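You operate a simulated robot arm through the tools that you are given. There is no shell and no other tool. Be economical: measure what you need, move in short steps, check, and stop when the job is done.

The job below is to be done with a simulated robot arm. You get a single attempt, and the scene is never put back.

## Task
Move one weight from rod ONE to rod TWO, then press CLEAR, INCH and RUN.
Fine: a short inch shows that the chain holds.

The check looks at the end state, three seconds after you hand in, the way a careful person would. Anything else that was tipped, shoved, dropped, spilled or broken makes it a failure.

## Robot
A 6-joint arm with a two-finger parallel gripper on a trunk, on a base that drives. Base frame: it is fixed to the floor where the robot stands at the start and does not move with it; the origin is under the middle of the robot, x ahead of it, y to its left, z up; the surface under the hand at the start is at about z = 0.75. Readings come in m, rad, newtons and seconds.
With the tool pointing down near the work surface it reaches from about 0.32 to 0.7 m from the robot's upright axis, wherever it stands. Its first joint turns from -2.897 to 2.897 rad. Places, roughly: clear button [0.6, 2.3, 1.2]; inch button [0.5, 2.3, 1.2]; red valve [-4.2, 2.6, 0.8]; run button [0.6, 2.3, 1.3]; speed dial [-4.2, 2.6, 1.1]; stack one [0.5, 0, 0.5]; stack two [0.5, 1.4, 0.5]; weight (9x9x5 cm) [0.6, 0.7, 0.8]. Payload 4.1 kg.
The TCP is the grasp point between the finger pads, 0.023 m short of the fingertips. In the tool frame z runs along the fingers and y along their closing line. Largest opening 0.094 m; finger width 0.038, thickness 0.01; the body of the gripper, 0.054 by 0.096 m, starts 0.039 m behind the TCP.
Orientation is that of the tool frame in the base frame, as [roll, pitch, yaw] about the fixed x, y, z axes, in that order (R = Rz(yaw) Ry(pitch) Rx(roll)). With the fingers straight down and closing along the base's y, the tool's x points along the base's -x, its y along +y and its z along -z.

## Interface
- The arm moves only by the tool apply_moves. Its argument "moves" is a list of rows, each an object of numbers (a shift or turn left out is 0, a gripper value left out holds the last): "grip": the gripper command, from -1 (shut) to 1 (fully open), values between in proportion; "tx", "ty", "tz": the shift along the tool's x, y, z in m; "ax", "ay", "az": the turn, a rotation vector about the tool's x, y, z in rad. In form: [{"grip": .., "tx": .., "ty": .., "tz": .., "ax": .., "ay": .., "az": ..}, ...]. A call has 1 to 8 rows; each row is the pose to reach, as a shift and turn from the pose commanded when the call began, along the tool's axes at that moment. Each row takes 0.2 s and may step no farther than 0.05 m and 0.15 rad from the row before; otherwise, or with a gripper value out of range, the whole call is refused. A pose out of reach is approached as far as the arm can. The call stops where the force on the tool passes 40 N (or 10 N more than at its start, if that is more) or the arm is blocked; 0.2 s more then pass. The fingers move at their own pace (about 0.045 m/s each) and stop on an object; they squeeze with about 45 N. The grip force told is the motor's: it shows also when the fingers shut on nothing. Time passes only in rows, and 0.2 s behind the last, so rows that repeat a pose let the fingers close. It gives the time, the measured TCP pose, the force on the tool (base axes), the opening and the grip force at its end, in the units of the frame above (readings bear some noise), with the torque about the TCP (base axes, N m) and any sound that the robot's microphone picked up.
- Cameras (640 x 400 px; columns grow to the right, rows downward): "scene" is now at [0.0287, 0.1267, 1.4674]; the picture's right is [-0.36, -0.93, 0.00], its down [-0.67, 0.26, -0.69] and it looks along [0.65, -0.25, -0.72] (base axes); focal length 281 px, centre (320, 200). "wrist" rides on the gripper at [0.086, 0.016, -0.074] in the tool frame; the picture's right is [-0.18, 0.98, 0.00], its down [-0.58, -0.11, -0.81] and it looks along [-0.79, -0.15, 0.59] (tool axes); focal length 243 px, centre (320, 200). There is no depth. A picture from a camera that has moved, and an enlarged one, comes with that camera's place and axes in the base frame and with its lens. The place of the scene camera against the robot may be out by one fixed shift of up to 0.025 m in any direction.
- grab_frame(camera): a new picture of that camera. It takes no simulated time.
- move_column(by): slides the trunk up (or, below 0, down) by that many m; the arm and the scene camera ride with it, the base frame stays. It gives what a move gives, with no picture.
- roll_base(legs): drives the robot by 1 to 6 legs, each [ahead, turn to the left] in m and rad, along the robot's own axes; the way and the turn of a leg run together, so that a leg with both is an arc; at most 1.5 m and 3.142 rad a leg. The arm and the cameras ride along, it lands a little off, and it stops where it bumps. It gives what a move gives.
- aim_head(pan, tilt): turns the head with the scene camera to pan (to the left, within 2.705 rad either way) and tilt (down, from -0.506 to 1.204), counted from straight ahead of the robot. It gives what a move gives.
- inspect(camera, box): a new picture of the part [left, top, right, bottom] of that camera's present view, enlarged. It takes no simulated time.
- hand_in(): hands the job in; it is judged then, once.

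Go step by step. Nothing tells you exact positions but the pictures and the camera data: compare them with the known pose of the tool, close in by small moves and look again before you grip or let go. The budget is 120 turns and 98 pictures, counting those below and the enlarged ones. Unless the task says otherwise, let go and move clear before handing in, and close with one line.

The tools are called after "Request:" as name(argument=value, ...) on one line, values as JSON. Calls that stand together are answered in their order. apply_moves: Moves the arm, as the interface text tells. Its arguments: {"type":"object","properties":{"moves":{"type":"array"}},"required":["moves"]} The other tools are called the same way: move_column (by) slides the trunk up or down; roll_base (legs) drives the base; aim_head (pan, tilt) turns the head that bears the scene camera; grab_frame (camera) takes a picture; inspect (camera, box) takes an enlarged picture of a part of a camera's view; hand_in () hands the job in.

At the start:

```text
clock: 0.0
ee_pos: [0.4129, 0.1234, 1.1071]
orientation: [-3.141, -0.001, 3.141]
force: [0.9, 0.2, -0.6]
ft_torque: [0.03, 0.02, 0.03]
opening: 0.0939
grasp_force: 0.1
trunk travel left (down, up): [-0.425, 0.165]
robot x, y, heading: [-0.005, 0.0018, -0.0]
head pan, tilt: [-0.365, 0.803]
```

scene: 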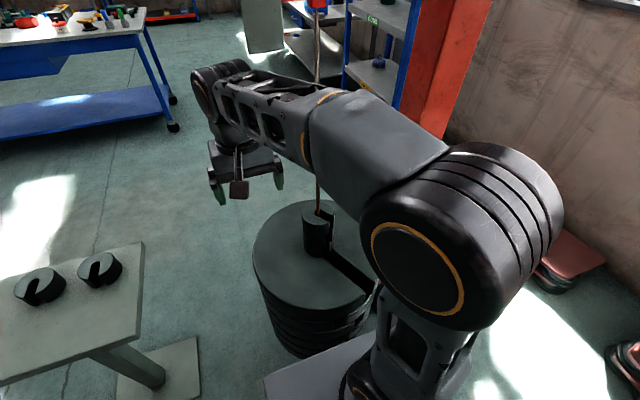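
wrist: 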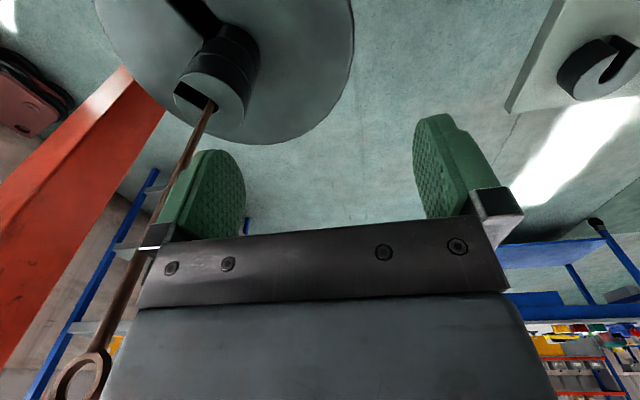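

I see rod ONE with a big disc stack ahead of the arm, and a table with small slotted weights to the left. I'll look around with the head before moving.

Request:
aim_head(pan=0.9, tilt=0.5)

```text
clock: 1.4
ee_pos: [0.4127, 0.1227, 1.1081]
orientation: [-3.141, 0.0, -3.141]
force: [1.5, -0.1, 0.3]
ft_torque: [-0.01, 0.01, 0.01]
opening: 0.094
grasp_force: 0.0
trunk travel left (down, up): [-0.425, 0.165]
robot x, y, heading: [0.0005, -0.0008, -0.003]
head pan, tilt: [0.901, 0.499]
```

Now I'll take the picture toward the left.

Request:
grab_frame(camera="scene")

Request:
inspect(camera="wrist", box=[80, 0, 400, 200])

```text
95 pictures are left
camera scene: at [0.0101, 0.2268, 1.4937], right [0.78, -0.62, 0.0], down [-0.3, -0.38, -0.88], along [0.55, 0.69, -0.48], focal length 281 px, centre (320, 200)
```

scene: 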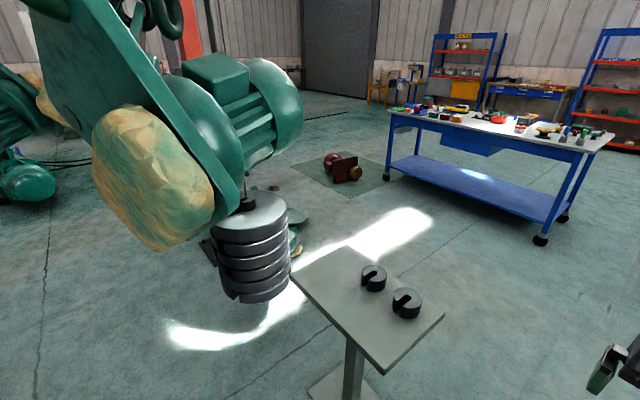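

```text
2.00 times, centred on (240, 100) of wrist
camera zoom: at [0.3245, 0.1402, 1.1834], right [0.18, 0.98, 0.0], down [0.58, -0.11, 0.81], along [0.79, -0.15, -0.59], focal length 485 px, centre (480, 400)
```

zoom: 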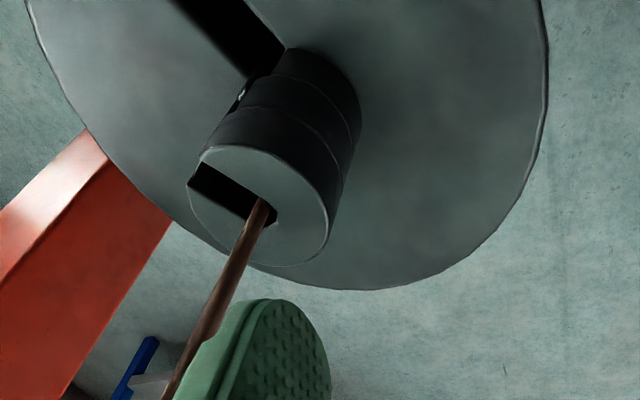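

The table holds two slotted weights, and stack TWO is beyond it. I'll look further left and higher for stack two and the button panel.

Request:
aim_head(pan=1.3, tilt=0.2)

Request:
grab_frame(camera="scene")

Request:
aim_head(pan=-0.1, tilt=0.1)

Request:
grab_frame(camera="scene")

```text
clock: 2.3
ee_pos: [0.4117, 0.1236, 1.1085]
orientation: [3.141, 0.0, -3.141]
force: [0.4, 0.4, 0.0]
ft_torque: [-0.03, 0.0, 0.0]
opening: 0.0941
grasp_force: 0.0
trunk travel left (down, up): [-0.425, 0.165]
robot x, y, heading: [0.0019, 0.0013, -0.001]
head pan, tilt: [1.3, 0.201]
```

```text
93 pictures are left
camera scene: at [-0.0215, 0.2453, 1.5213], right [0.96, -0.27, 0.0], down [-0.05, -0.19, -0.98], along [0.26, 0.94, -0.2], focal length 281 px, centre (320, 200)
```

scene: 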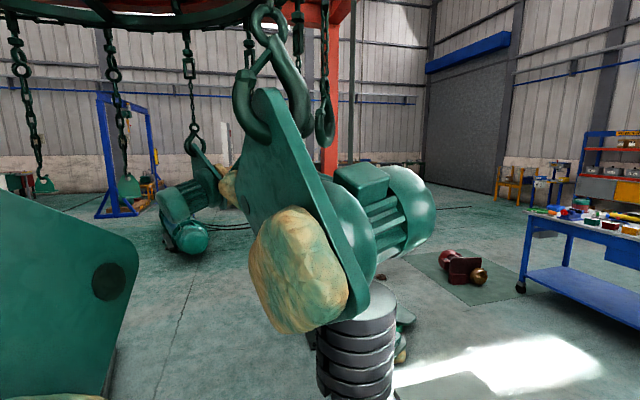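

```text
clock: 3.8
ee_pos: [0.4111, 0.1238, 1.1077]
orientation: [-3.141, -0.001, -3.141]
force: [0.4, -0.1, 0.1]
ft_torque: [0.01, 0.0, -0.01]
opening: 0.0938
grasp_force: 0.0
trunk travel left (down, up): [-0.425, 0.165]
robot x, y, heading: [-0.0005, 0.0007, 0.002]
head pan, tilt: [-0.099, 0.099]
```

```text
92 pictures are left
camera scene: at [0.0452, 0.1464, 1.5308], right [-0.1, -1.0, 0.0], down [-0.1, 0.01, -1.0], along [0.99, -0.1, -0.1], focal length 281 px, centre (320, 200)
```

scene: 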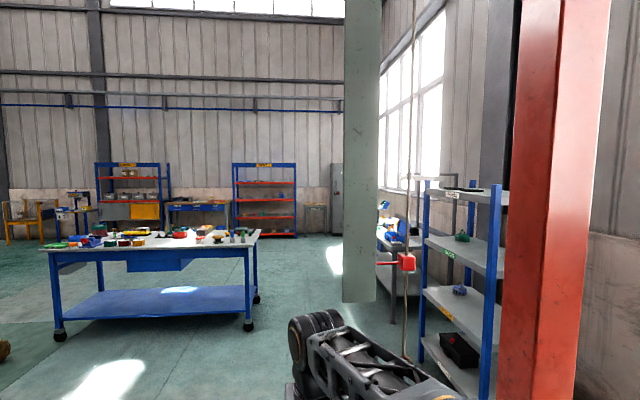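

A tall plate with a red pointer hangs near rod ONE's line, and stack TWO appears to hang near the motor. I'll look up, and down at stack ONE, to understand the mechanism.

Request:
aim_head(pan=-0.2, tilt=-0.5)

Request:
grab_frame(camera="scene")

Request:
aim_head(pan=0.9, tilt=-0.3)

Request:
grab_frame(camera="scene")

Request:
aim_head(pan=-0.3, tilt=0.6)

Request:
grab_frame(camera="scene")

```text
clock: 4.8
ee_pos: [0.4125, 0.123, 1.1081]
orientation: [-3.14, -0.001, -3.141]
force: [0.0, -0.4, -0.5]
ft_torque: [0.01, -0.02, -0.03]
opening: 0.0937
grasp_force: 0.1
trunk travel left (down, up): [-0.425, 0.165]
robot x, y, heading: [0.0004, -0.0017, 0.003]
head pan, tilt: [-0.201, -0.499]
```

```text
91 pictures are left
camera scene: at [0.0193, 0.1422, 1.5798], right [-0.2, -0.98, 0.0], down [0.47, -0.1, -0.88], along [0.86, -0.17, 0.48], focal length 281 px, centre (320, 200)
```

scene: 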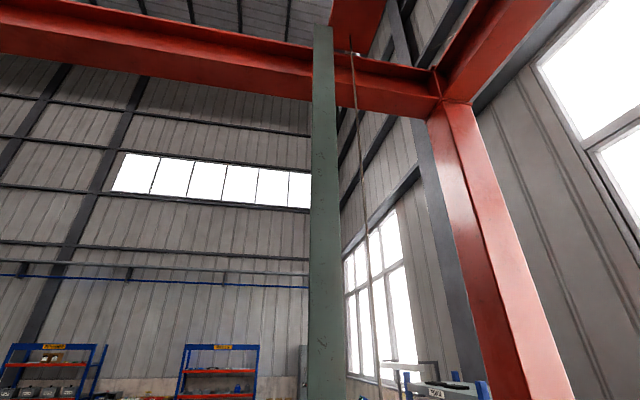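

```text
clock: 6.2
ee_pos: [0.412, 0.1231, 1.1076]
orientation: [-3.141, 0.001, -3.14]
force: [0.2, 0.0, -0.4]
ft_torque: [0.0, -0.01, 0.04]
opening: 0.0942
grasp_force: 0.0
trunk travel left (down, up): [-0.425, 0.165]
robot x, y, heading: [-0.0013, -0.001, -0.003]
head pan, tilt: [0.901, -0.3]
```

```text
90 pictures are left
camera scene: at [0.0024, 0.2171, 1.5653], right [0.78, -0.62, 0.0], down [0.18, 0.23, -0.96], along [0.59, 0.75, 0.3], focal length 281 px, centre (320, 200)
```

scene: 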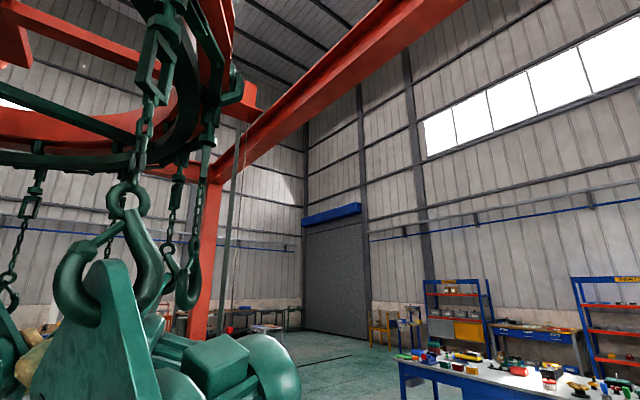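

```text
clock: 7.6
ee_pos: [0.4122, 0.1236, 1.1086]
orientation: [3.142, 0.0, -3.141]
force: [0.3, 0.9, -0.8]
ft_torque: [-0.01, -0.01, -0.02]
opening: 0.0941
grasp_force: 0.0
trunk travel left (down, up): [-0.425, 0.165]
robot x, y, heading: [-0.0006, 0.0002, -0.001]
head pan, tilt: [-0.3, 0.6]
```

```text
89 pictures are left
camera scene: at [0.038, 0.1294, 1.4847], right [-0.29, -0.96, 0.0], down [-0.54, 0.17, -0.83], along [0.79, -0.24, -0.56], focal length 281 px, centre (320, 200)
```

scene: 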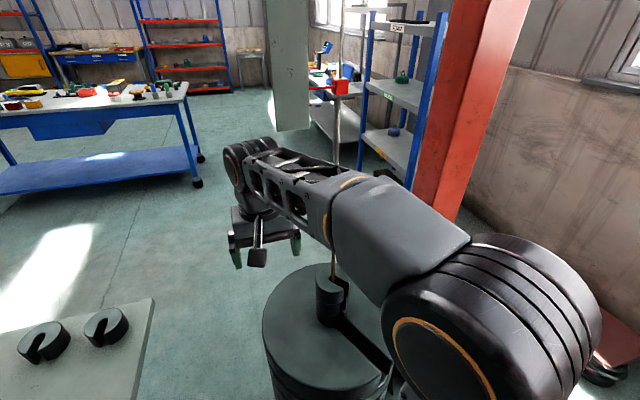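

Rod ONE carries a big disc with small slotted weights on top, and its rod goes up to a rope. I'll zoom in on both stacks.

Request:
inspect(camera="scene", box=[240, 230, 400, 400])

Request:
aim_head(pan=1.2, tilt=0.5)

Request:
inspect(camera="scene", box=[240, 100, 480, 300])

```text
2.35 times, centred on (320, 315) of scene
camera zoom: at [0.038, 0.1294, 1.4847], right [-0.29, -0.96, 0.0], down [-0.54, 0.17, -0.83], along [0.79, -0.24, -0.56], focal length 662 px, centre (320, -71)
```

zoom: 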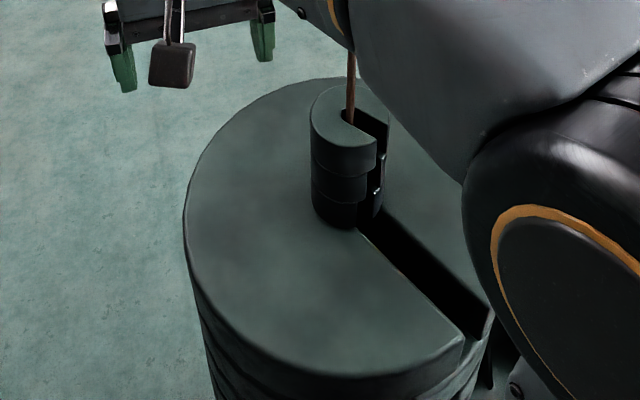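

```text
clock: 9.2
ee_pos: [0.4128, 0.123, 1.1082]
orientation: [-3.141, 0.001, -3.141]
force: [0.2, -0.3, -0.6]
ft_torque: [-0.01, 0.02, -0.02]
opening: 0.0938
grasp_force: 0.1
trunk travel left (down, up): [-0.425, 0.165]
robot x, y, heading: [-0.0014, 0.0006, 0.001]
head pan, tilt: [1.201, 0.499]
```

```text
2.00 times, centred on (360, 200) of scene
camera zoom: at [-0.0135, 0.2403, 1.4937], right [0.93, -0.36, 0.0], down [-0.17, -0.45, -0.88], along [0.32, 0.82, -0.48], focal length 563 px, centre (240, 200)
```

zoom: 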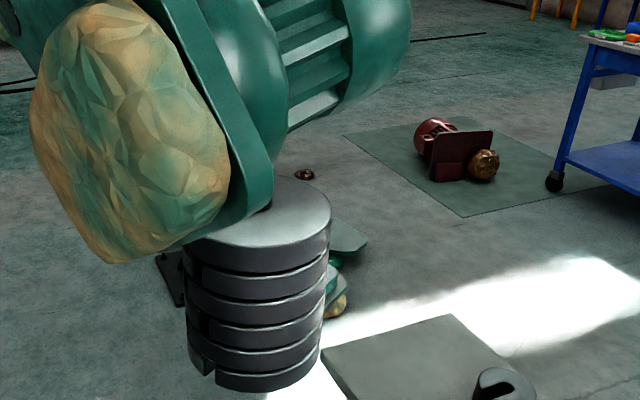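

Three small slotted weights sit on ONE, their slots opening toward the robot's near right. To judge depths of the hanging machinery near TWO I need other viewpoints, so I'll check what's behind and beside me.

Request:
aim_head(pan=2.1, tilt=0.4)

Request:
grab_frame(camera="scene")

Request:
aim_head(pan=-2.4, tilt=0.5)

Request:
grab_frame(camera="scene")

```text
clock: 10.4
ee_pos: [0.4125, 0.124, 1.1073]
orientation: [3.141, 0.0, 3.139]
force: [0.6, 0.6, 0.1]
ft_torque: [0.02, 0.01, 0.0]
opening: 0.0938
grasp_force: 0.1
trunk travel left (down, up): [-0.425, 0.165]
robot x, y, heading: [-0.0009, 0.0023, -0.003]
head pan, tilt: [2.1, 0.4]
```

```text
86 pictures are left
camera scene: at [-0.0931, 0.2355, 1.5028], right [0.86, 0.5, 0.0], down [0.2, -0.34, -0.92], along [-0.46, 0.8, -0.39], focal length 281 px, centre (320, 200)
```

scene: 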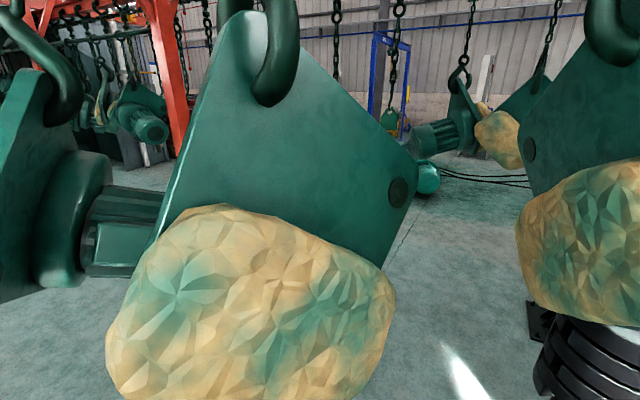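

```text
clock: 14.0
ee_pos: [0.4118, 0.1226, 1.1071]
orientation: [3.141, 0.001, 3.142]
force: [0.1, 0.4, -0.1]
ft_torque: [-0.02, 0.03, -0.01]
opening: 0.0939
grasp_force: 0.1
trunk travel left (down, up): [-0.425, 0.165]
robot x, y, heading: [0.0014, -0.0003, 0.004]
head pan, tilt: [-2.4, 0.499]
```

```text
85 pictures are left
camera scene: at [-0.1135, 0.094, 1.4937], right [-0.68, 0.74, 0.0], down [0.35, 0.32, -0.88], along [-0.65, -0.59, -0.48], focal length 281 px, centre (320, 200)
```

scene: 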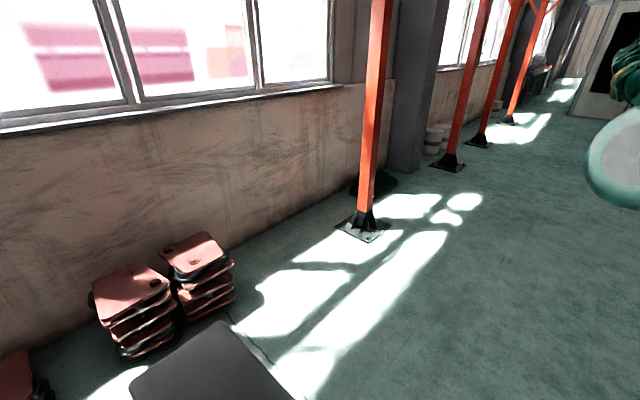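

Castings hang on a chain conveyor at left (y≳0.8, x<0.4), so I should go round to the +x side of TWO. I'll check the robot's own base size and the floor on the right side first.

Request:
aim_head(pan=-1.3, tilt=1.0)

Request:
grab_frame(camera="scene")

Request:
aim_head(pan=-0.9, tilt=0.4)

Request:
grab_frame(camera="scene")

```text
clock: 15.3
ee_pos: [0.4114, 0.1236, 1.1088]
orientation: [3.141, -0.001, 3.14]
force: [-0.3, 0.3, -0.3]
ft_torque: [0.01, 0.01, 0.03]
opening: 0.0939
grasp_force: 0.1
trunk travel left (down, up): [-0.425, 0.165]
robot x, y, heading: [-0.0001, 0.003, -0.0]
head pan, tilt: [-1.3, 1.0]
```

```text
84 pictures are left
camera scene: at [-0.0278, 0.0883, 1.4526], right [-0.96, -0.27, 0.0], down [-0.22, 0.81, -0.54], along [0.14, -0.52, -0.84], focal length 281 px, centre (320, 200)
```

scene: 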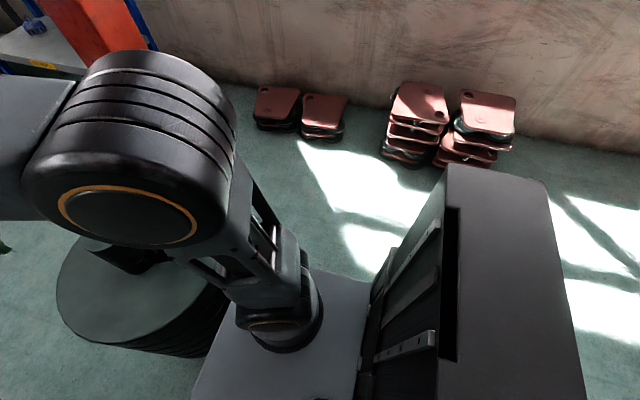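

```text
clock: 16.3
ee_pos: [0.4115, 0.123, 1.1078]
orientation: [-3.14, -0.001, -3.14]
force: [-1.0, -0.1, -0.1]
ft_torque: [0.01, 0.0, 0.02]
opening: 0.0941
grasp_force: 0.2
trunk travel left (down, up): [-0.425, 0.165]
robot x, y, heading: [-0.0035, -0.0011, 0.003]
head pan, tilt: [-0.901, 0.4]
```

```text
83 pictures are left
camera scene: at [0.0111, 0.0829, 1.5028], right [-0.78, -0.62, 0.0], down [-0.24, 0.31, -0.92], along [0.57, -0.72, -0.39], focal length 281 px, centre (320, 200)
```

scene: 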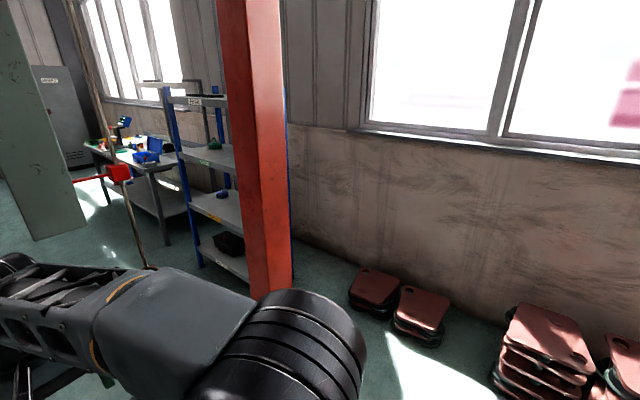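

Triangulating: rod ONE at about (0.48,-0.04), a red pillar at about (0.61,-0.42), castings hanging above z≈1.3 near y≈0.55, table x 0.41–0.69, y 0.45–0.9. I'll back straight up and look from there before choosing a route.

Request:
roll_base(legs=[[-0.5, 0]])

Request:
aim_head(pan=0.2, tilt=0.4)

Request:
grab_frame(camera="scene")

Request:
aim_head(pan=0.9, tilt=0.2)

Request:
grab_frame(camera="scene")

```text
clock: 19.2
ee_pos: [-0.0872, 0.124, 1.1082]
orientation: [-3.14, 0.0, -3.137]
force: [-0.1, 0.2, 0.7]
ft_torque: [-0.02, 0.01, 0.0]
opening: 0.0941
grasp_force: 0.0
trunk travel left (down, up): [-0.425, 0.165]
robot x, y, heading: [-0.4969, -0.0017, 0.001]
head pan, tilt: [-0.901, 0.4]
```

```text
clock: 20.6
ee_pos: [-0.0867, 0.1247, 1.1086]
orientation: [3.141, 0.002, -3.14]
force: [0.2, -0.4, 0.0]
ft_torque: [-0.02, 0.01, -0.02]
opening: 0.094
grasp_force: 0.0
trunk travel left (down, up): [-0.425, 0.165]
robot x, y, heading: [-0.4985, -0.0015, 0.004]
head pan, tilt: [0.201, 0.4]
```

```text
82 pictures are left
camera scene: at [-0.4547, 0.1731, 1.5028], right [0.2, -0.98, 0.0], down [-0.38, -0.08, -0.92], along [0.9, 0.19, -0.39], focal length 281 px, centre (320, 200)
```

scene: 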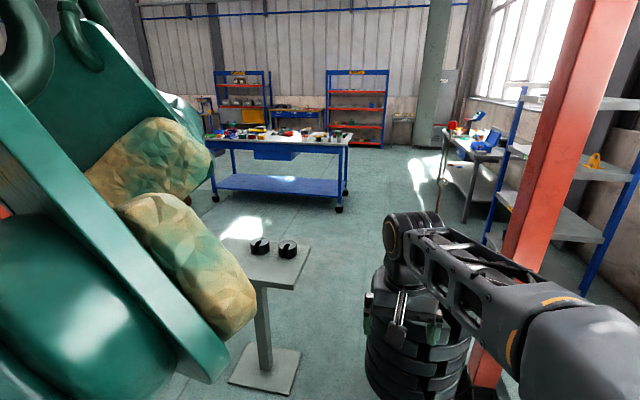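

```text
clock: 21.6
ee_pos: [-0.079, 0.1172, 1.1052]
orientation: [3.135, -0.007, -3.136]
force: [-0.1, -0.2, 0.6]
ft_torque: [0.0, -0.01, -0.02]
opening: 0.0939
grasp_force: 0.0
trunk travel left (down, up): [-0.425, 0.165]
robot x, y, heading: [-0.4962, -0.0, 0.003]
head pan, tilt: [0.901, 0.201]
```

```text
81 pictures are left
camera scene: at [-0.4698, 0.2122, 1.5209], right [0.72, -0.69, -0.01], down [-0.16, -0.15, -0.98], along [0.67, 0.7, -0.22], focal length 281 px, centre (320, 200)
```

scene: 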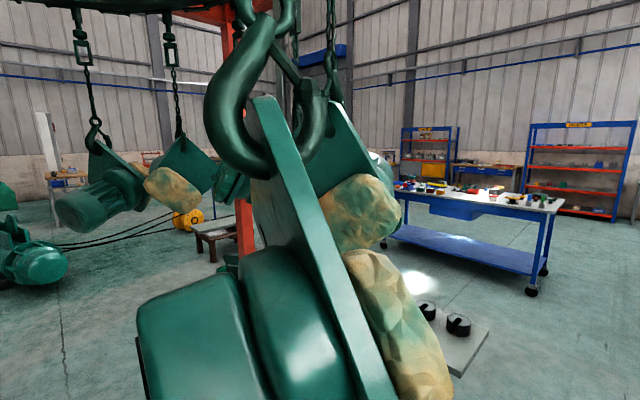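

The pose reading shifted slightly when the head turned left, so the head may have touched a hanging casting. I'll turn the head back right and check.

Request:
aim_head(pan=0.2, tilt=0.4)

Request:
grab_frame(camera="scene")

```text
clock: 22.7
ee_pos: [-0.0877, 0.1235, 1.1081]
orientation: [-3.142, 0.001, -3.138]
force: [0.3, -1.0, 0.0]
ft_torque: [0.01, -0.01, -0.02]
opening: 0.0938
grasp_force: 0.1
trunk travel left (down, up): [-0.425, 0.165]
robot x, y, heading: [-0.4979, 0.0001, 0.006]
head pan, tilt: [0.201, 0.4]
```

```text
80 pictures are left
camera scene: at [-0.4548, 0.1726, 1.5029], right [0.2, -0.98, 0.0], down [-0.38, -0.08, -0.92], along [0.9, 0.19, -0.39], focal length 281 px, centre (320, 200)
```

scene: 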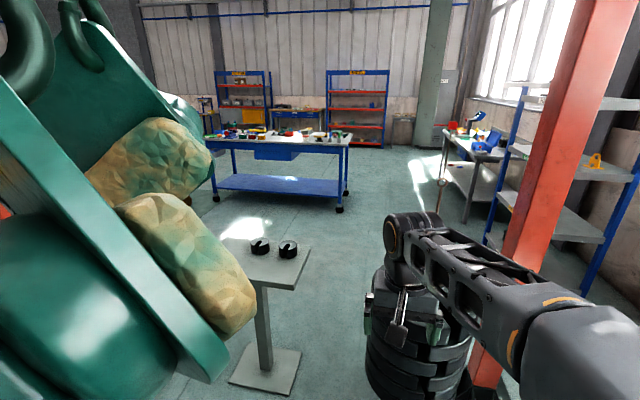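

The scene is unchanged, so no harm was done. I'll arc to the right, away from the castings, to look along the passage right of the pillar.

Request:
roll_base(legs=[[0.35, -0.75]])

Request:
aim_head(pan=0.1, tilt=0.6)

Request:
grab_frame(camera="scene")

```text
clock: 25.1
ee_pos: [0.2062, -0.3112, 1.1077]
orientation: [3.141, 0.0, 2.398]
force: [0.2, -0.8, 0.1]
ft_torque: [0.01, -0.02, -0.02]
opening: 0.094
grasp_force: 0.0
trunk travel left (down, up): [-0.425, 0.165]
robot x, y, heading: [-0.1787, -0.122, -0.741]
head pan, tilt: [0.201, 0.4]
```

```text
clock: 25.8
ee_pos: [0.2067, -0.3108, 1.108]
orientation: [-3.14, -0.001, 2.399]
force: [0.1, 0.9, 0.8]
ft_torque: [0.0, -0.01, 0.0]
opening: 0.094
grasp_force: 0.0
trunk travel left (down, up): [-0.425, 0.165]
robot x, y, heading: [-0.1776, -0.1254, -0.738]
head pan, tilt: [0.099, 0.6]
```

```text
79 pictures are left
camera scene: at [-0.0274, -0.0234, 1.4847], right [-0.6, -0.8, 0.0], down [-0.45, 0.34, -0.83], along [0.66, -0.49, -0.56], focal length 281 px, centre (320, 200)
```

scene: 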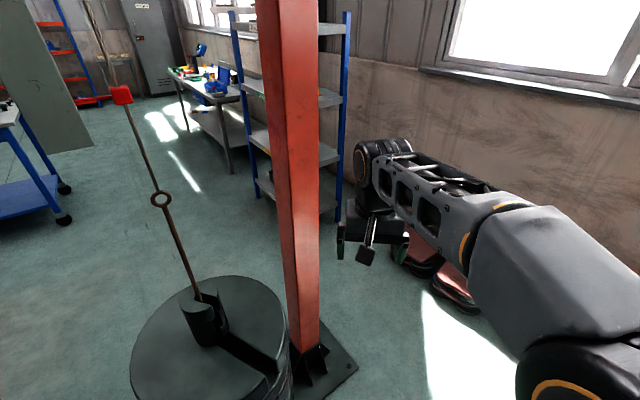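

The pillar's base plate is at (0.63,-0.47), the shelf starts beyond x≈1.5, and the space past the pillar is open. I'll drive round the pillar's right side.

Request:
roll_base(legs=[[0, -0.35], [0.85, 0], [0, 1.1]])

Request:
aim_head(pan=0.2, tilt=0.7)

Request:
grab_frame(camera="scene")

```text
clock: 34.2
ee_pos: [0.622, -0.7474, 1.1066]
orientation: [3.141, 0.0, -3.125]
force: [0.1, 0.5, -0.8]
ft_torque: [-0.03, 0.0, 0.01]
opening: 0.0941
grasp_force: 0.0
trunk travel left (down, up): [-0.425, 0.165]
robot x, y, heading: [0.2114, -0.878, 0.019]
head pan, tilt: [0.099, 0.6]
```

```text
clock: 34.9
ee_pos: [0.6207, -0.7458, 1.1086]
orientation: [-3.14, 0.0, -3.126]
force: [1.2, -0.6, -1.0]
ft_torque: [0.01, 0.0, 0.0]
opening: 0.0941
grasp_force: 0.1
trunk travel left (down, up): [-0.425, 0.165]
robot x, y, heading: [0.2141, -0.8748, 0.021]
head pan, tilt: [0.201, 0.7]
```

```text
78 pictures are left
camera scene: at [0.2457, -0.7033, 1.476], right [0.22, -0.98, 0.0], down [-0.63, -0.14, -0.77], along [0.75, 0.17, -0.64], focal length 281 px, centre (320, 200)
```

scene: 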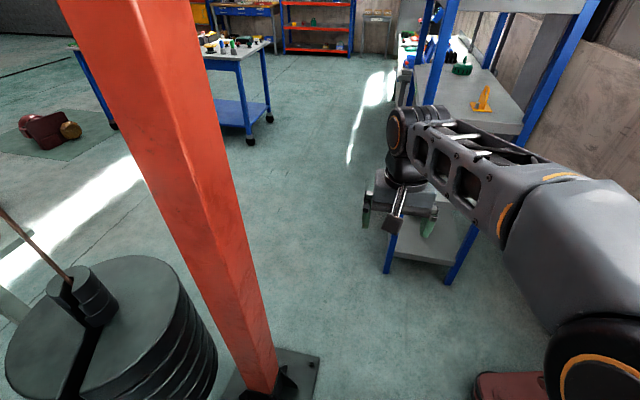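

The shelf corner is at about (1.39,-0.9), so the gap past the pillar is roughly 0.7 m. I'll check how wide my own base is before passing.

Request:
aim_head(pan=1.5, tilt=1.2)

Request:
grab_frame(camera="scene")

Request:
aim_head(pan=0.3, tilt=1.2)

Request:
grab_frame(camera="scene")

```text
clock: 36.3
ee_pos: [0.6214, -0.7469, 1.108]
orientation: [3.141, -0.001, -3.126]
force: [0.2, 0.3, 0.4]
ft_torque: [0.01, -0.03, -0.02]
opening: 0.0941
grasp_force: 0.0
trunk travel left (down, up): [-0.425, 0.165]
robot x, y, heading: [0.213, -0.8722, 0.021]
head pan, tilt: [1.499, 1.201]
```

```text
77 pictures are left
camera scene: at [0.1657, -0.6659, 1.44], right [1.0, -0.05, 0.0], down [-0.05, -0.93, -0.36], along [0.02, 0.36, -0.93], focal length 281 px, centre (320, 200)
```

scene: 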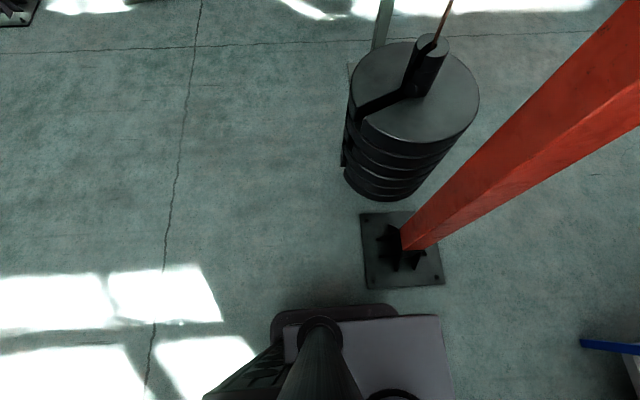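

```text
clock: 37.7
ee_pos: [0.6216, -0.7469, 1.1088]
orientation: [-3.141, -0.001, -3.124]
force: [0.4, 0.5, 0.6]
ft_torque: [-0.02, 0.0, -0.04]
opening: 0.094
grasp_force: 0.1
trunk travel left (down, up): [-0.425, 0.165]
robot x, y, heading: [0.2134, -0.8753, 0.016]
head pan, tilt: [0.3, 1.201]
```

```text
76 pictures are left
camera scene: at [0.2158, -0.7042, 1.44], right [0.31, -0.95, 0.0], down [-0.88, -0.29, -0.36], along [0.34, 0.11, -0.93], focal length 281 px, centre (320, 200)
```

scene: 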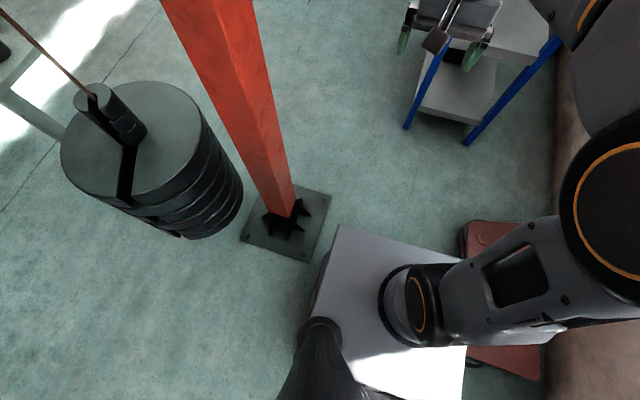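

My base is only about ±0.21 by ±0.27 m, so the gap is comfortable. I'll drive through it to the far side.

Request:
roll_base(legs=[[0.5, -0.1], [0.5, 1.1], [0.6, 0.4]])

Request:
aim_head(pan=0.6, tilt=0.3)

Request:
grab_frame(camera="scene")

```text
clock: 42.6
ee_pos: [1.2685, -0.4766, 1.1089]
orientation: [3.141, 0.003, -2.543]
force: [0.6, 0.5, 0.8]
ft_torque: [0.04, 0.0, 0.01]
opening: 0.0939
grasp_force: 0.0
trunk travel left (down, up): [-0.425, 0.165]
robot x, y, heading: [0.9943, -0.7989, 0.522]
head pan, tilt: [0.3, 1.201]
stopped in leg 2: the robot was blocked; the commanded pose is now the measured one
```

```text
clock: 43.8
ee_pos: [1.2668, -0.4763, 1.1092]
orientation: [-3.14, 0.002, -2.542]
force: [-0.6, 0.3, -0.1]
ft_torque: [0.0, -0.01, 0.0]
opening: 0.0941
grasp_force: 0.0
trunk travel left (down, up): [-0.425, 0.165]
robot x, y, heading: [0.994, -0.8085, 0.52]
head pan, tilt: [0.6, 0.3]
```

```text
75 pictures are left
camera scene: at [0.9118, -0.6153, 1.512], right [0.9, -0.44, 0.0], down [-0.13, -0.27, -0.95], along [0.42, 0.86, -0.3], focal length 281 px, centre (320, 200)
```

scene: 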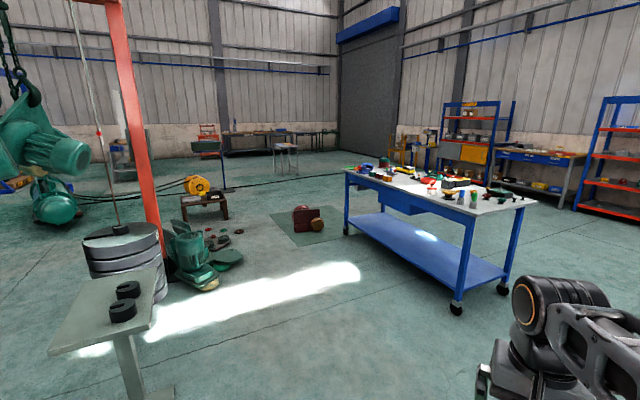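

The drive was blocked; I suspect the elbow at my right or a base corner. I'll look down at both sides.

Request:
aim_head(pan=-0.8, tilt=0.8)

Request:
grab_frame(camera="scene")

Request:
aim_head(pan=1.5, tilt=1.2)

Request:
grab_frame(camera="scene")

```text
clock: 45.4
ee_pos: [1.2689, -0.4753, 1.109]
orientation: [3.14, 0.0, -2.543]
force: [0.3, 0.4, 0.2]
ft_torque: [-0.02, -0.04, -0.04]
opening: 0.0939
grasp_force: 0.0
trunk travel left (down, up): [-0.425, 0.165]
robot x, y, heading: [0.9923, -0.8014, 0.522]
head pan, tilt: [-0.799, 0.799]
```

```text
74 pictures are left
camera scene: at [0.9487, -0.7216, 1.4678], right [-0.28, -0.96, 0.0], down [-0.69, 0.2, -0.7], along [0.67, -0.19, -0.72], focal length 281 px, centre (320, 200)
```

scene: 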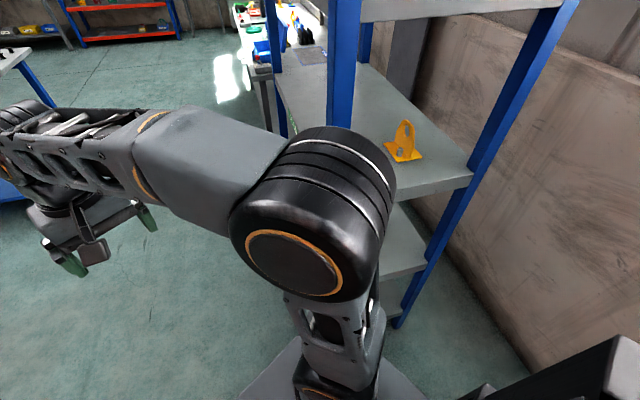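

```text
clock: 47.5
ee_pos: [1.2683, -0.4766, 1.1087]
orientation: [3.141, 0.002, -2.544]
force: [0.3, -0.9, -0.3]
ft_torque: [0.02, 0.0, 0.02]
opening: 0.0944
grasp_force: 0.0
trunk travel left (down, up): [-0.425, 0.165]
robot x, y, heading: [0.9945, -0.8001, 0.519]
head pan, tilt: [1.499, 1.201]
```

```text
73 pictures are left
camera scene: at [0.8469, -0.6489, 1.44], right [0.9, 0.43, 0.0], down [0.4, -0.84, -0.36], along [-0.16, 0.33, -0.93], focal length 281 px, centre (320, 200)
```

scene: 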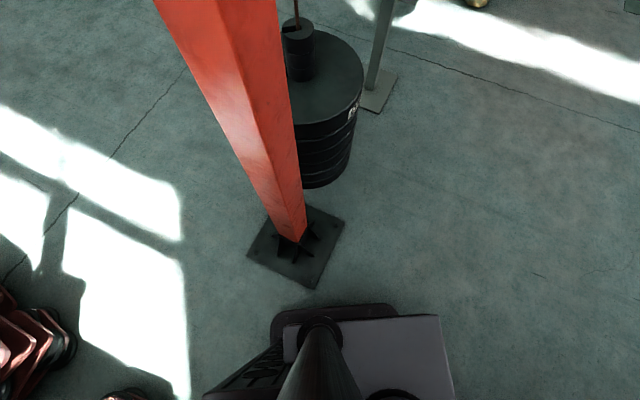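

The elbow touched a blue shelf post, with no visible displacement. I'll back off slightly, turn left in place and continue through.

Request:
roll_base(legs=[[-0.1, 0], [0, 0.55], [0.5, 0.1], [0.3, 0.2]])

Request:
aim_head(pan=-1.9, tilt=0.4)

Request:
grab_frame(camera="scene")

Request:
aim_head(pan=0.5, tilt=0.3)

Request:
grab_frame(camera="scene")

```text
clock: 54.4
ee_pos: [1.1453, 0.3064, 1.1088]
orientation: [-3.141, 0.001, -1.691]
force: [0.0, -0.3, 0.6]
ft_torque: [0.03, 0.0, 0.0]
opening: 0.0939
grasp_force: 0.1
trunk travel left (down, up): [-0.425, 0.165]
robot x, y, heading: [1.2078, -0.117, 1.365]
head pan, tilt: [1.499, 1.201]
```

```text
clock: 57.2
ee_pos: [1.146, 0.3059, 1.1092]
orientation: [3.141, 0.001, -1.693]
force: [-0.9, -0.2, 0.2]
ft_torque: [-0.01, 0.0, 0.0]
opening: 0.0942
grasp_force: 0.0
trunk travel left (down, up): [-0.425, 0.165]
robot x, y, heading: [1.2087, -0.1188, 1.372]
head pan, tilt: [-1.901, 0.4]
```

```text
72 pictures are left
camera scene: at [1.1293, -0.2006, 1.5028], right [-0.51, -0.86, 0.0], down [-0.34, 0.2, -0.92], along [0.79, -0.47, -0.39], focal length 281 px, centre (320, 200)
```

scene: 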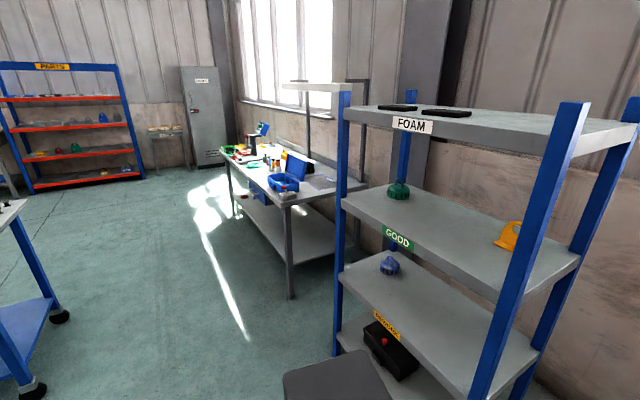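

```text
clock: 59.4
ee_pos: [1.1461, 0.3046, 1.1089]
orientation: [-3.14, 0.002, -1.691]
force: [-0.1, -0.4, 0.1]
ft_torque: [-0.02, -0.01, -0.01]
opening: 0.094
grasp_force: 0.1
trunk travel left (down, up): [-0.425, 0.165]
robot x, y, heading: [1.2137, -0.1183, 1.373]
head pan, tilt: [0.499, 0.3]
```

```text
71 pictures are left
camera scene: at [1.022, -0.0645, 1.5121], right [0.96, 0.29, 0.0], down [0.09, -0.28, -0.96], along [-0.28, 0.91, -0.3], focal length 281 px, centre (320, 200)
```

scene: 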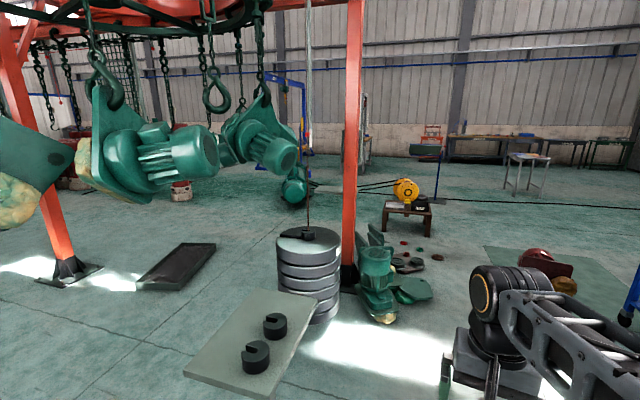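

I'm on the far side now and the shelf is fine. I see stack TWO with its rod and a second red column where the buttons should be; zooming in.

Request:
inspect(camera="scene", box=[270, 60, 430, 160])

Request:
inspect(camera="scene", box=[250, 200, 410, 300])

Request:
aim_head(pan=1.6, tilt=0.6)

Request:
grab_frame(camera="scene")

```text
4.00 times, centred on (350, 110) of scene
camera zoom: at [1.022, -0.0645, 1.5121], right [0.96, 0.29, 0.0], down [0.09, -0.28, -0.96], along [-0.28, 0.91, -0.3], focal length 1125 px, centre (200, 560)
```

zoom: 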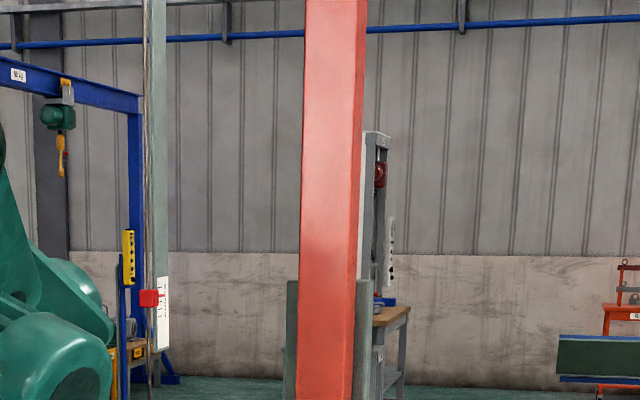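

```text
4.00 times, centred on (330, 250) of scene
camera zoom: at [1.022, -0.0645, 1.5121], right [0.96, 0.29, 0.0], down [0.09, -0.28, -0.96], along [-0.28, 0.91, -0.3], focal length 1125 px, centre (280, 0)
```

zoom: 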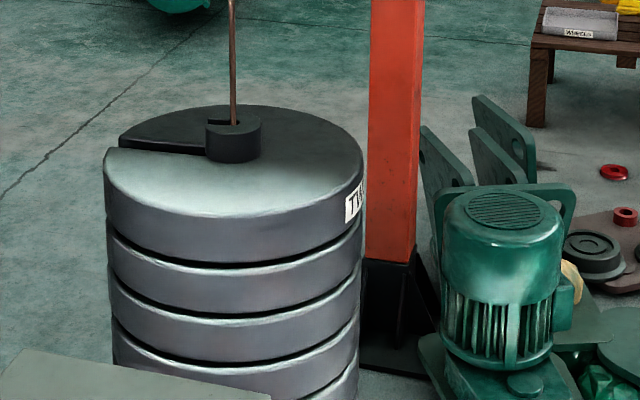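

```text
clock: 60.8
ee_pos: [1.1454, 0.3048, 1.1095]
orientation: [-3.141, 0.002, -1.691]
force: [0.6, -1.0, -0.5]
ft_torque: [0.0, 0.01, 0.0]
opening: 0.0941
grasp_force: 0.0
trunk travel left (down, up): [-0.425, 0.165]
robot x, y, heading: [1.2124, -0.1173, 1.371]
head pan, tilt: [1.6, 0.6]
```

```text
68 pictures are left
camera scene: at [0.9623, -0.1386, 1.4846], right [0.17, 0.99, 0.0], down [0.56, -0.1, -0.83], along [-0.81, 0.14, -0.56], focal length 281 px, centre (320, 200)
```

scene: 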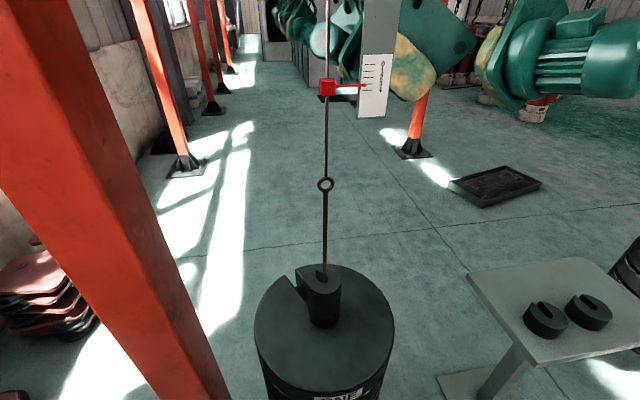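

Labels ONE and TWO are confirmed: ONE has three small weights, TWO one. I'll turn in place to face rod ONE from the far side, since its slots open away from here.

Request:
roll_base(legs=[[0, 1.0], [0.18, 0], [0, 0.95]])

Request:
aim_head(pan=0.0, tilt=0.8)

Request:
grab_frame(camera="scene")

Request:
grab_frame(camera="wrist")

```text
clock: 67.3
ee_pos: [0.7146, -0.2114, 1.1092]
orientation: [3.141, 0.001, 0.268]
force: [0.1, 0.0, -0.2]
ft_torque: [-0.01, -0.01, 0.0]
opening: 0.0942
grasp_force: 0.0
trunk travel left (down, up): [-0.425, 0.165]
robot x, y, heading: [1.0838, 0.0081, -2.952]
head pan, tilt: [1.6, 0.6]
```

```text
clock: 68.9
ee_pos: [0.7148, -0.2106, 1.109]
orientation: [-3.141, 0.001, 0.269]
force: [0.6, 0.1, 0.6]
ft_torque: [0.04, 0.01, 0.0]
opening: 0.094
grasp_force: 0.1
trunk travel left (down, up): [-0.425, 0.165]
robot x, y, heading: [1.0786, 0.0103, -2.951]
head pan, tilt: [0.0, 0.799]
```

```text
67 pictures are left
camera scene: at [1.106, -0.1693, 1.4677], right [-0.19, 0.98, 0.0], down [0.7, 0.13, -0.7], along [-0.68, -0.13, -0.72], focal length 281 px, centre (320, 200)
```

scene: 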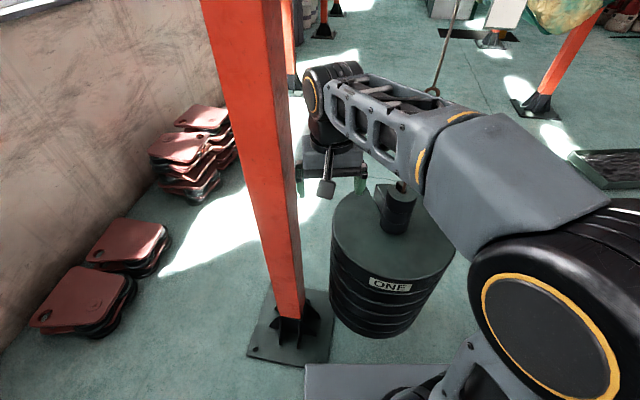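

```text
66 pictures are left
camera wrist: at [0.8024, -0.2032, 1.1841], right [0.08, -1.0, 0.0], down [-0.59, -0.05, 0.81], along [-0.8, -0.07, -0.59], focal length 243 px, centre (320, 200)
```

wrist: 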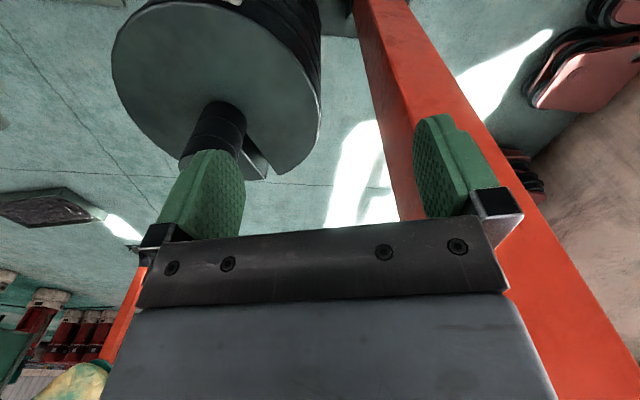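

The hand is between the pillar and ONE; the rod goes up through the weights, so I must grip horizontally, pointing outward, with the camera on top. First I move the hand to the left of the pillar and start rolling it half a turn.

Request:
apply_moves(moves=[{"grip": 1, "tx": 0.008, "ty": -0.0275, "az": 0.15}, {"tx": 0.016, "ty": -0.055, "az": 0.3}, {"tx": 0.025, "ty": -0.0825, "az": 0.45}, {"tx": 0.033, "ty": -0.11, "az": 0.6}, {"tx": 0.041, "ty": -0.1375, "az": 0.75}, {"tx": 0.05, "ty": -0.165, "az": 0.9}, {"tx": 0.058, "ty": -0.1925, "az": 1.05}, {"tx": 0.066, "ty": -0.22, "az": 1.2}])

Request:
apply_moves(moves=[{"az": 0.15}, {"az": 0.3}, {"az": 0.45}, {"az": 0.6}, {"az": 0.75}, {"az": 0.9}, {"az": 1.05}, {"az": 1.2}])

```text
clock: 70.7
ee_pos: [0.7203, 0.0183, 1.1099]
orientation: [3.14, 0.0, -0.935]
force: [-0.3, 0.1, 0.0]
ft_torque: [0.0, -0.01, 0.02]
opening: 0.0942
grasp_force: 0.1
trunk travel left (down, up): [-0.425, 0.165]
robot x, y, heading: [1.0805, 0.0054, -2.953]
head pan, tilt: [0.0, 0.799]
```

```text
clock: 72.5
ee_pos: [0.7201, 0.0185, 1.109]
orientation: [-3.14, -0.002, -2.133]
force: [0.4, -0.5, 0.1]
ft_torque: [-0.03, 0.02, -0.03]
opening: 0.094
grasp_force: 0.2
trunk travel left (down, up): [-0.425, 0.165]
robot x, y, heading: [1.0781, 0.0079, -2.955]
head pan, tilt: [0.0, 0.799]
```

The roll works. I'll finish it so the tool's x points at -150°, then begin pitching the tool to horizontal.

Request:
apply_moves(moves=[{"az": 0.12}, {"az": 0.24}, {"az": 0.36}, {"az": 0.485}])

Request:
apply_moves(moves=[{"ay": 0.13}, {"ay": 0.26}, {"ay": 0.39}, {"ay": 0.52}, {"ay": 0.65}, {"ay": 0.78}])

Request:
grab_frame(camera="wrist")

Request:
grab_frame(camera="scene")

```text
clock: 73.5
ee_pos: [0.7206, 0.0181, 1.1087]
orientation: [3.141, -0.001, -2.617]
force: [-0.2, -0.8, 1.0]
ft_torque: [0.01, 0.0, 0.01]
opening: 0.0941
grasp_force: 0.0
trunk travel left (down, up): [-0.425, 0.165]
robot x, y, heading: [1.0854, 0.0103, -2.959]
head pan, tilt: [0.0, 0.799]
```

```text
clock: 74.9
ee_pos: [0.722, 0.0184, 1.11]
orientation: [3.139, -0.784, -2.617]
force: [-0.6, 1.4, 0.2]
ft_torque: [0.01, -0.01, 0.02]
opening: 0.094
grasp_force: 0.0
trunk travel left (down, up): [-0.425, 0.165]
robot x, y, heading: [1.084, 0.0114, -2.956]
head pan, tilt: [0.0, 0.799]
```

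```text
65 pictures are left
camera wrist: at [0.7043, 0.0286, 1.2236], right [-0.38, 0.92, -0.13], down [0.9, 0.4, 0.16], along [0.2, -0.06, -0.98], focal length 243 px, centre (320, 200)
```

wrist: 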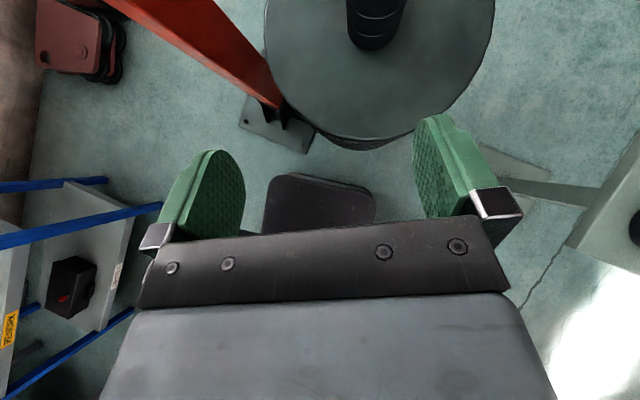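

```text
64 pictures are left
camera scene: at [1.1061, -0.1692, 1.4678], right [-0.19, 0.98, 0.0], down [0.7, 0.13, -0.7], along [-0.68, -0.13, -0.72], focal length 281 px, centre (320, 200)
```

scene: 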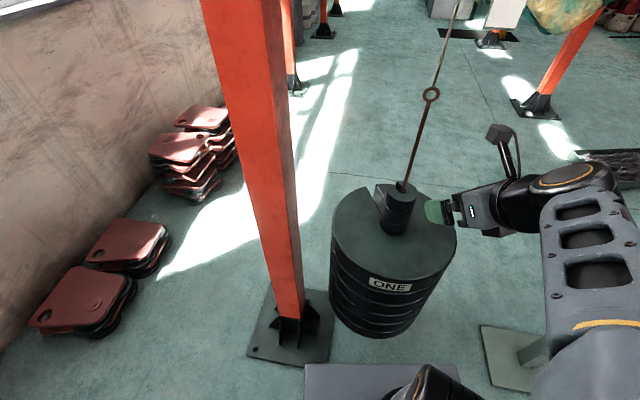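

The camera sits above the hand now, as I want. The horizontal hand needs more room from my axis, so I'll back up 0.15 m, then finish the pitch and inspect the weight.

Request:
roll_base(legs=[[-0.15, 0]])

Request:
apply_moves(moves=[{"ay": 0.13, "tz": 0.03}, {"ay": 0.26, "tz": 0.06}, {"ay": 0.39, "tz": 0.09}, {"ay": 0.52, "tz": 0.12}, {"ay": 0.65, "tz": 0.15}, {"ay": 0.787, "tz": 0.16}])

Request:
grab_frame(camera="wrist")

Request:
grab_frame(camera="scene")

```text
clock: 76.3
ee_pos: [0.8691, 0.0471, 1.1085]
orientation: [3.14, -0.782, -2.615]
force: [0.1, 0.8, 1.0]
ft_torque: [-0.02, 0.01, 0.0]
opening: 0.094
grasp_force: 0.0
trunk travel left (down, up): [-0.425, 0.165]
robot x, y, heading: [1.2312, 0.0367, -2.952]
head pan, tilt: [0.0, 0.799]
```

```text
clock: 77.7
ee_pos: [0.7675, -0.0091, 0.9951]
orientation: [2.409, -1.568, -1.882]
force: [0.0, -0.1, -0.4]
ft_torque: [-0.01, 0.01, -0.02]
opening: 0.094
grasp_force: 0.1
out of reach, approached as far as the arm can: row 4, 5, 6
trunk travel left (down, up): [-0.425, 0.165]
robot x, y, heading: [1.2293, 0.0312, -2.95]
head pan, tilt: [0.0, 0.799]
```

```text
63 pictures are left
camera wrist: at [0.8222, 0.0432, 1.0824], right [-0.49, 0.85, -0.18], down [0.75, 0.31, -0.58], along [-0.44, -0.42, -0.79], focal length 243 px, centre (320, 200)
```

wrist: 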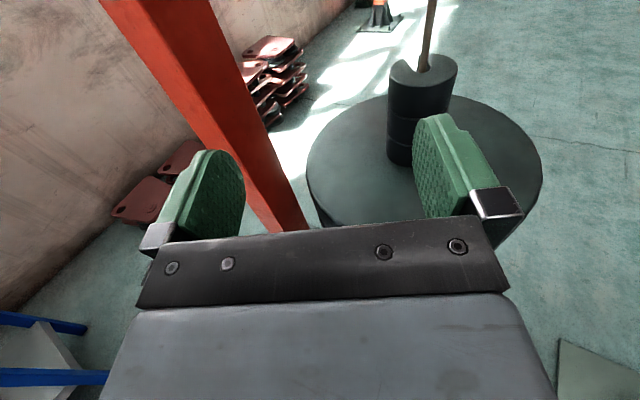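

```text
62 pictures are left
camera scene: at [1.2539, -0.141, 1.4678], right [-0.19, 0.98, 0.0], down [0.7, 0.13, -0.7], along [-0.68, -0.13, -0.72], focal length 281 px, centre (320, 200)
```

scene: 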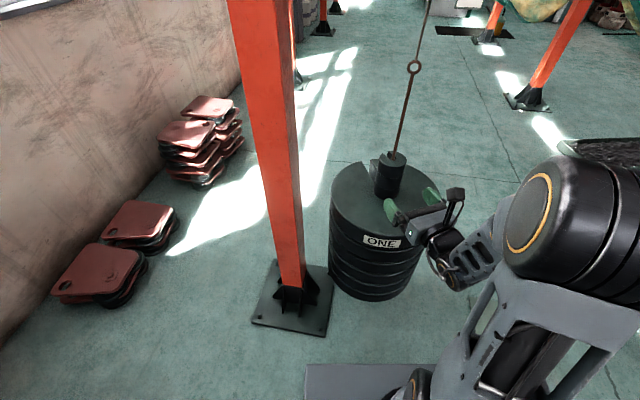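

Tool is now horizontal at ~210°. The wrist camera puts the rod at about (0.479,-0.033) with the top weight's top at z≈0.90, so I'll slide sideways into line first.

Request:
apply_moves(moves=[{"ty": 0.04, "tx": -0.02}, {"ty": 0.08, "tx": -0.04}, {"ty": 0.124, "tx": -0.06}])

Request:
grab_frame(camera="wrist")

```text
clock: 78.5
ee_pos: [0.7051, 0.1006, 0.9353]
orientation: [2.896, -1.568, -2.373]
force: [-0.4, 0.1, 0.5]
ft_torque: [0.0, -0.01, -0.04]
opening: 0.0937
grasp_force: 0.0
trunk travel left (down, up): [-0.425, 0.165]
robot x, y, heading: [1.2321, 0.0383, -2.956]
head pan, tilt: [0.0, 0.799]
```

```text
61 pictures are left
camera wrist: at [0.7605, 0.152, 1.0227], right [-0.49, 0.85, -0.18], down [0.75, 0.31, -0.58], along [-0.44, -0.42, -0.79], focal length 243 px, centre (320, 200)
```

wrist: 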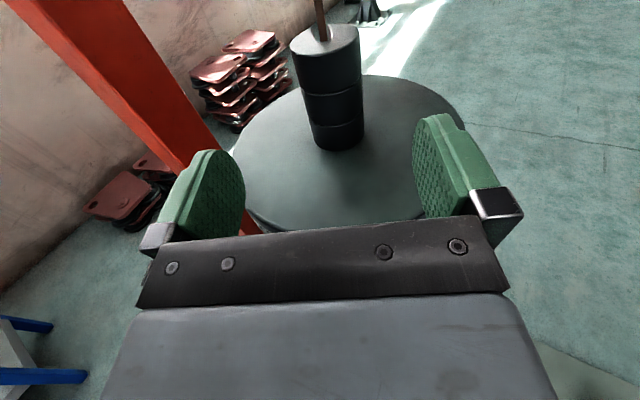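

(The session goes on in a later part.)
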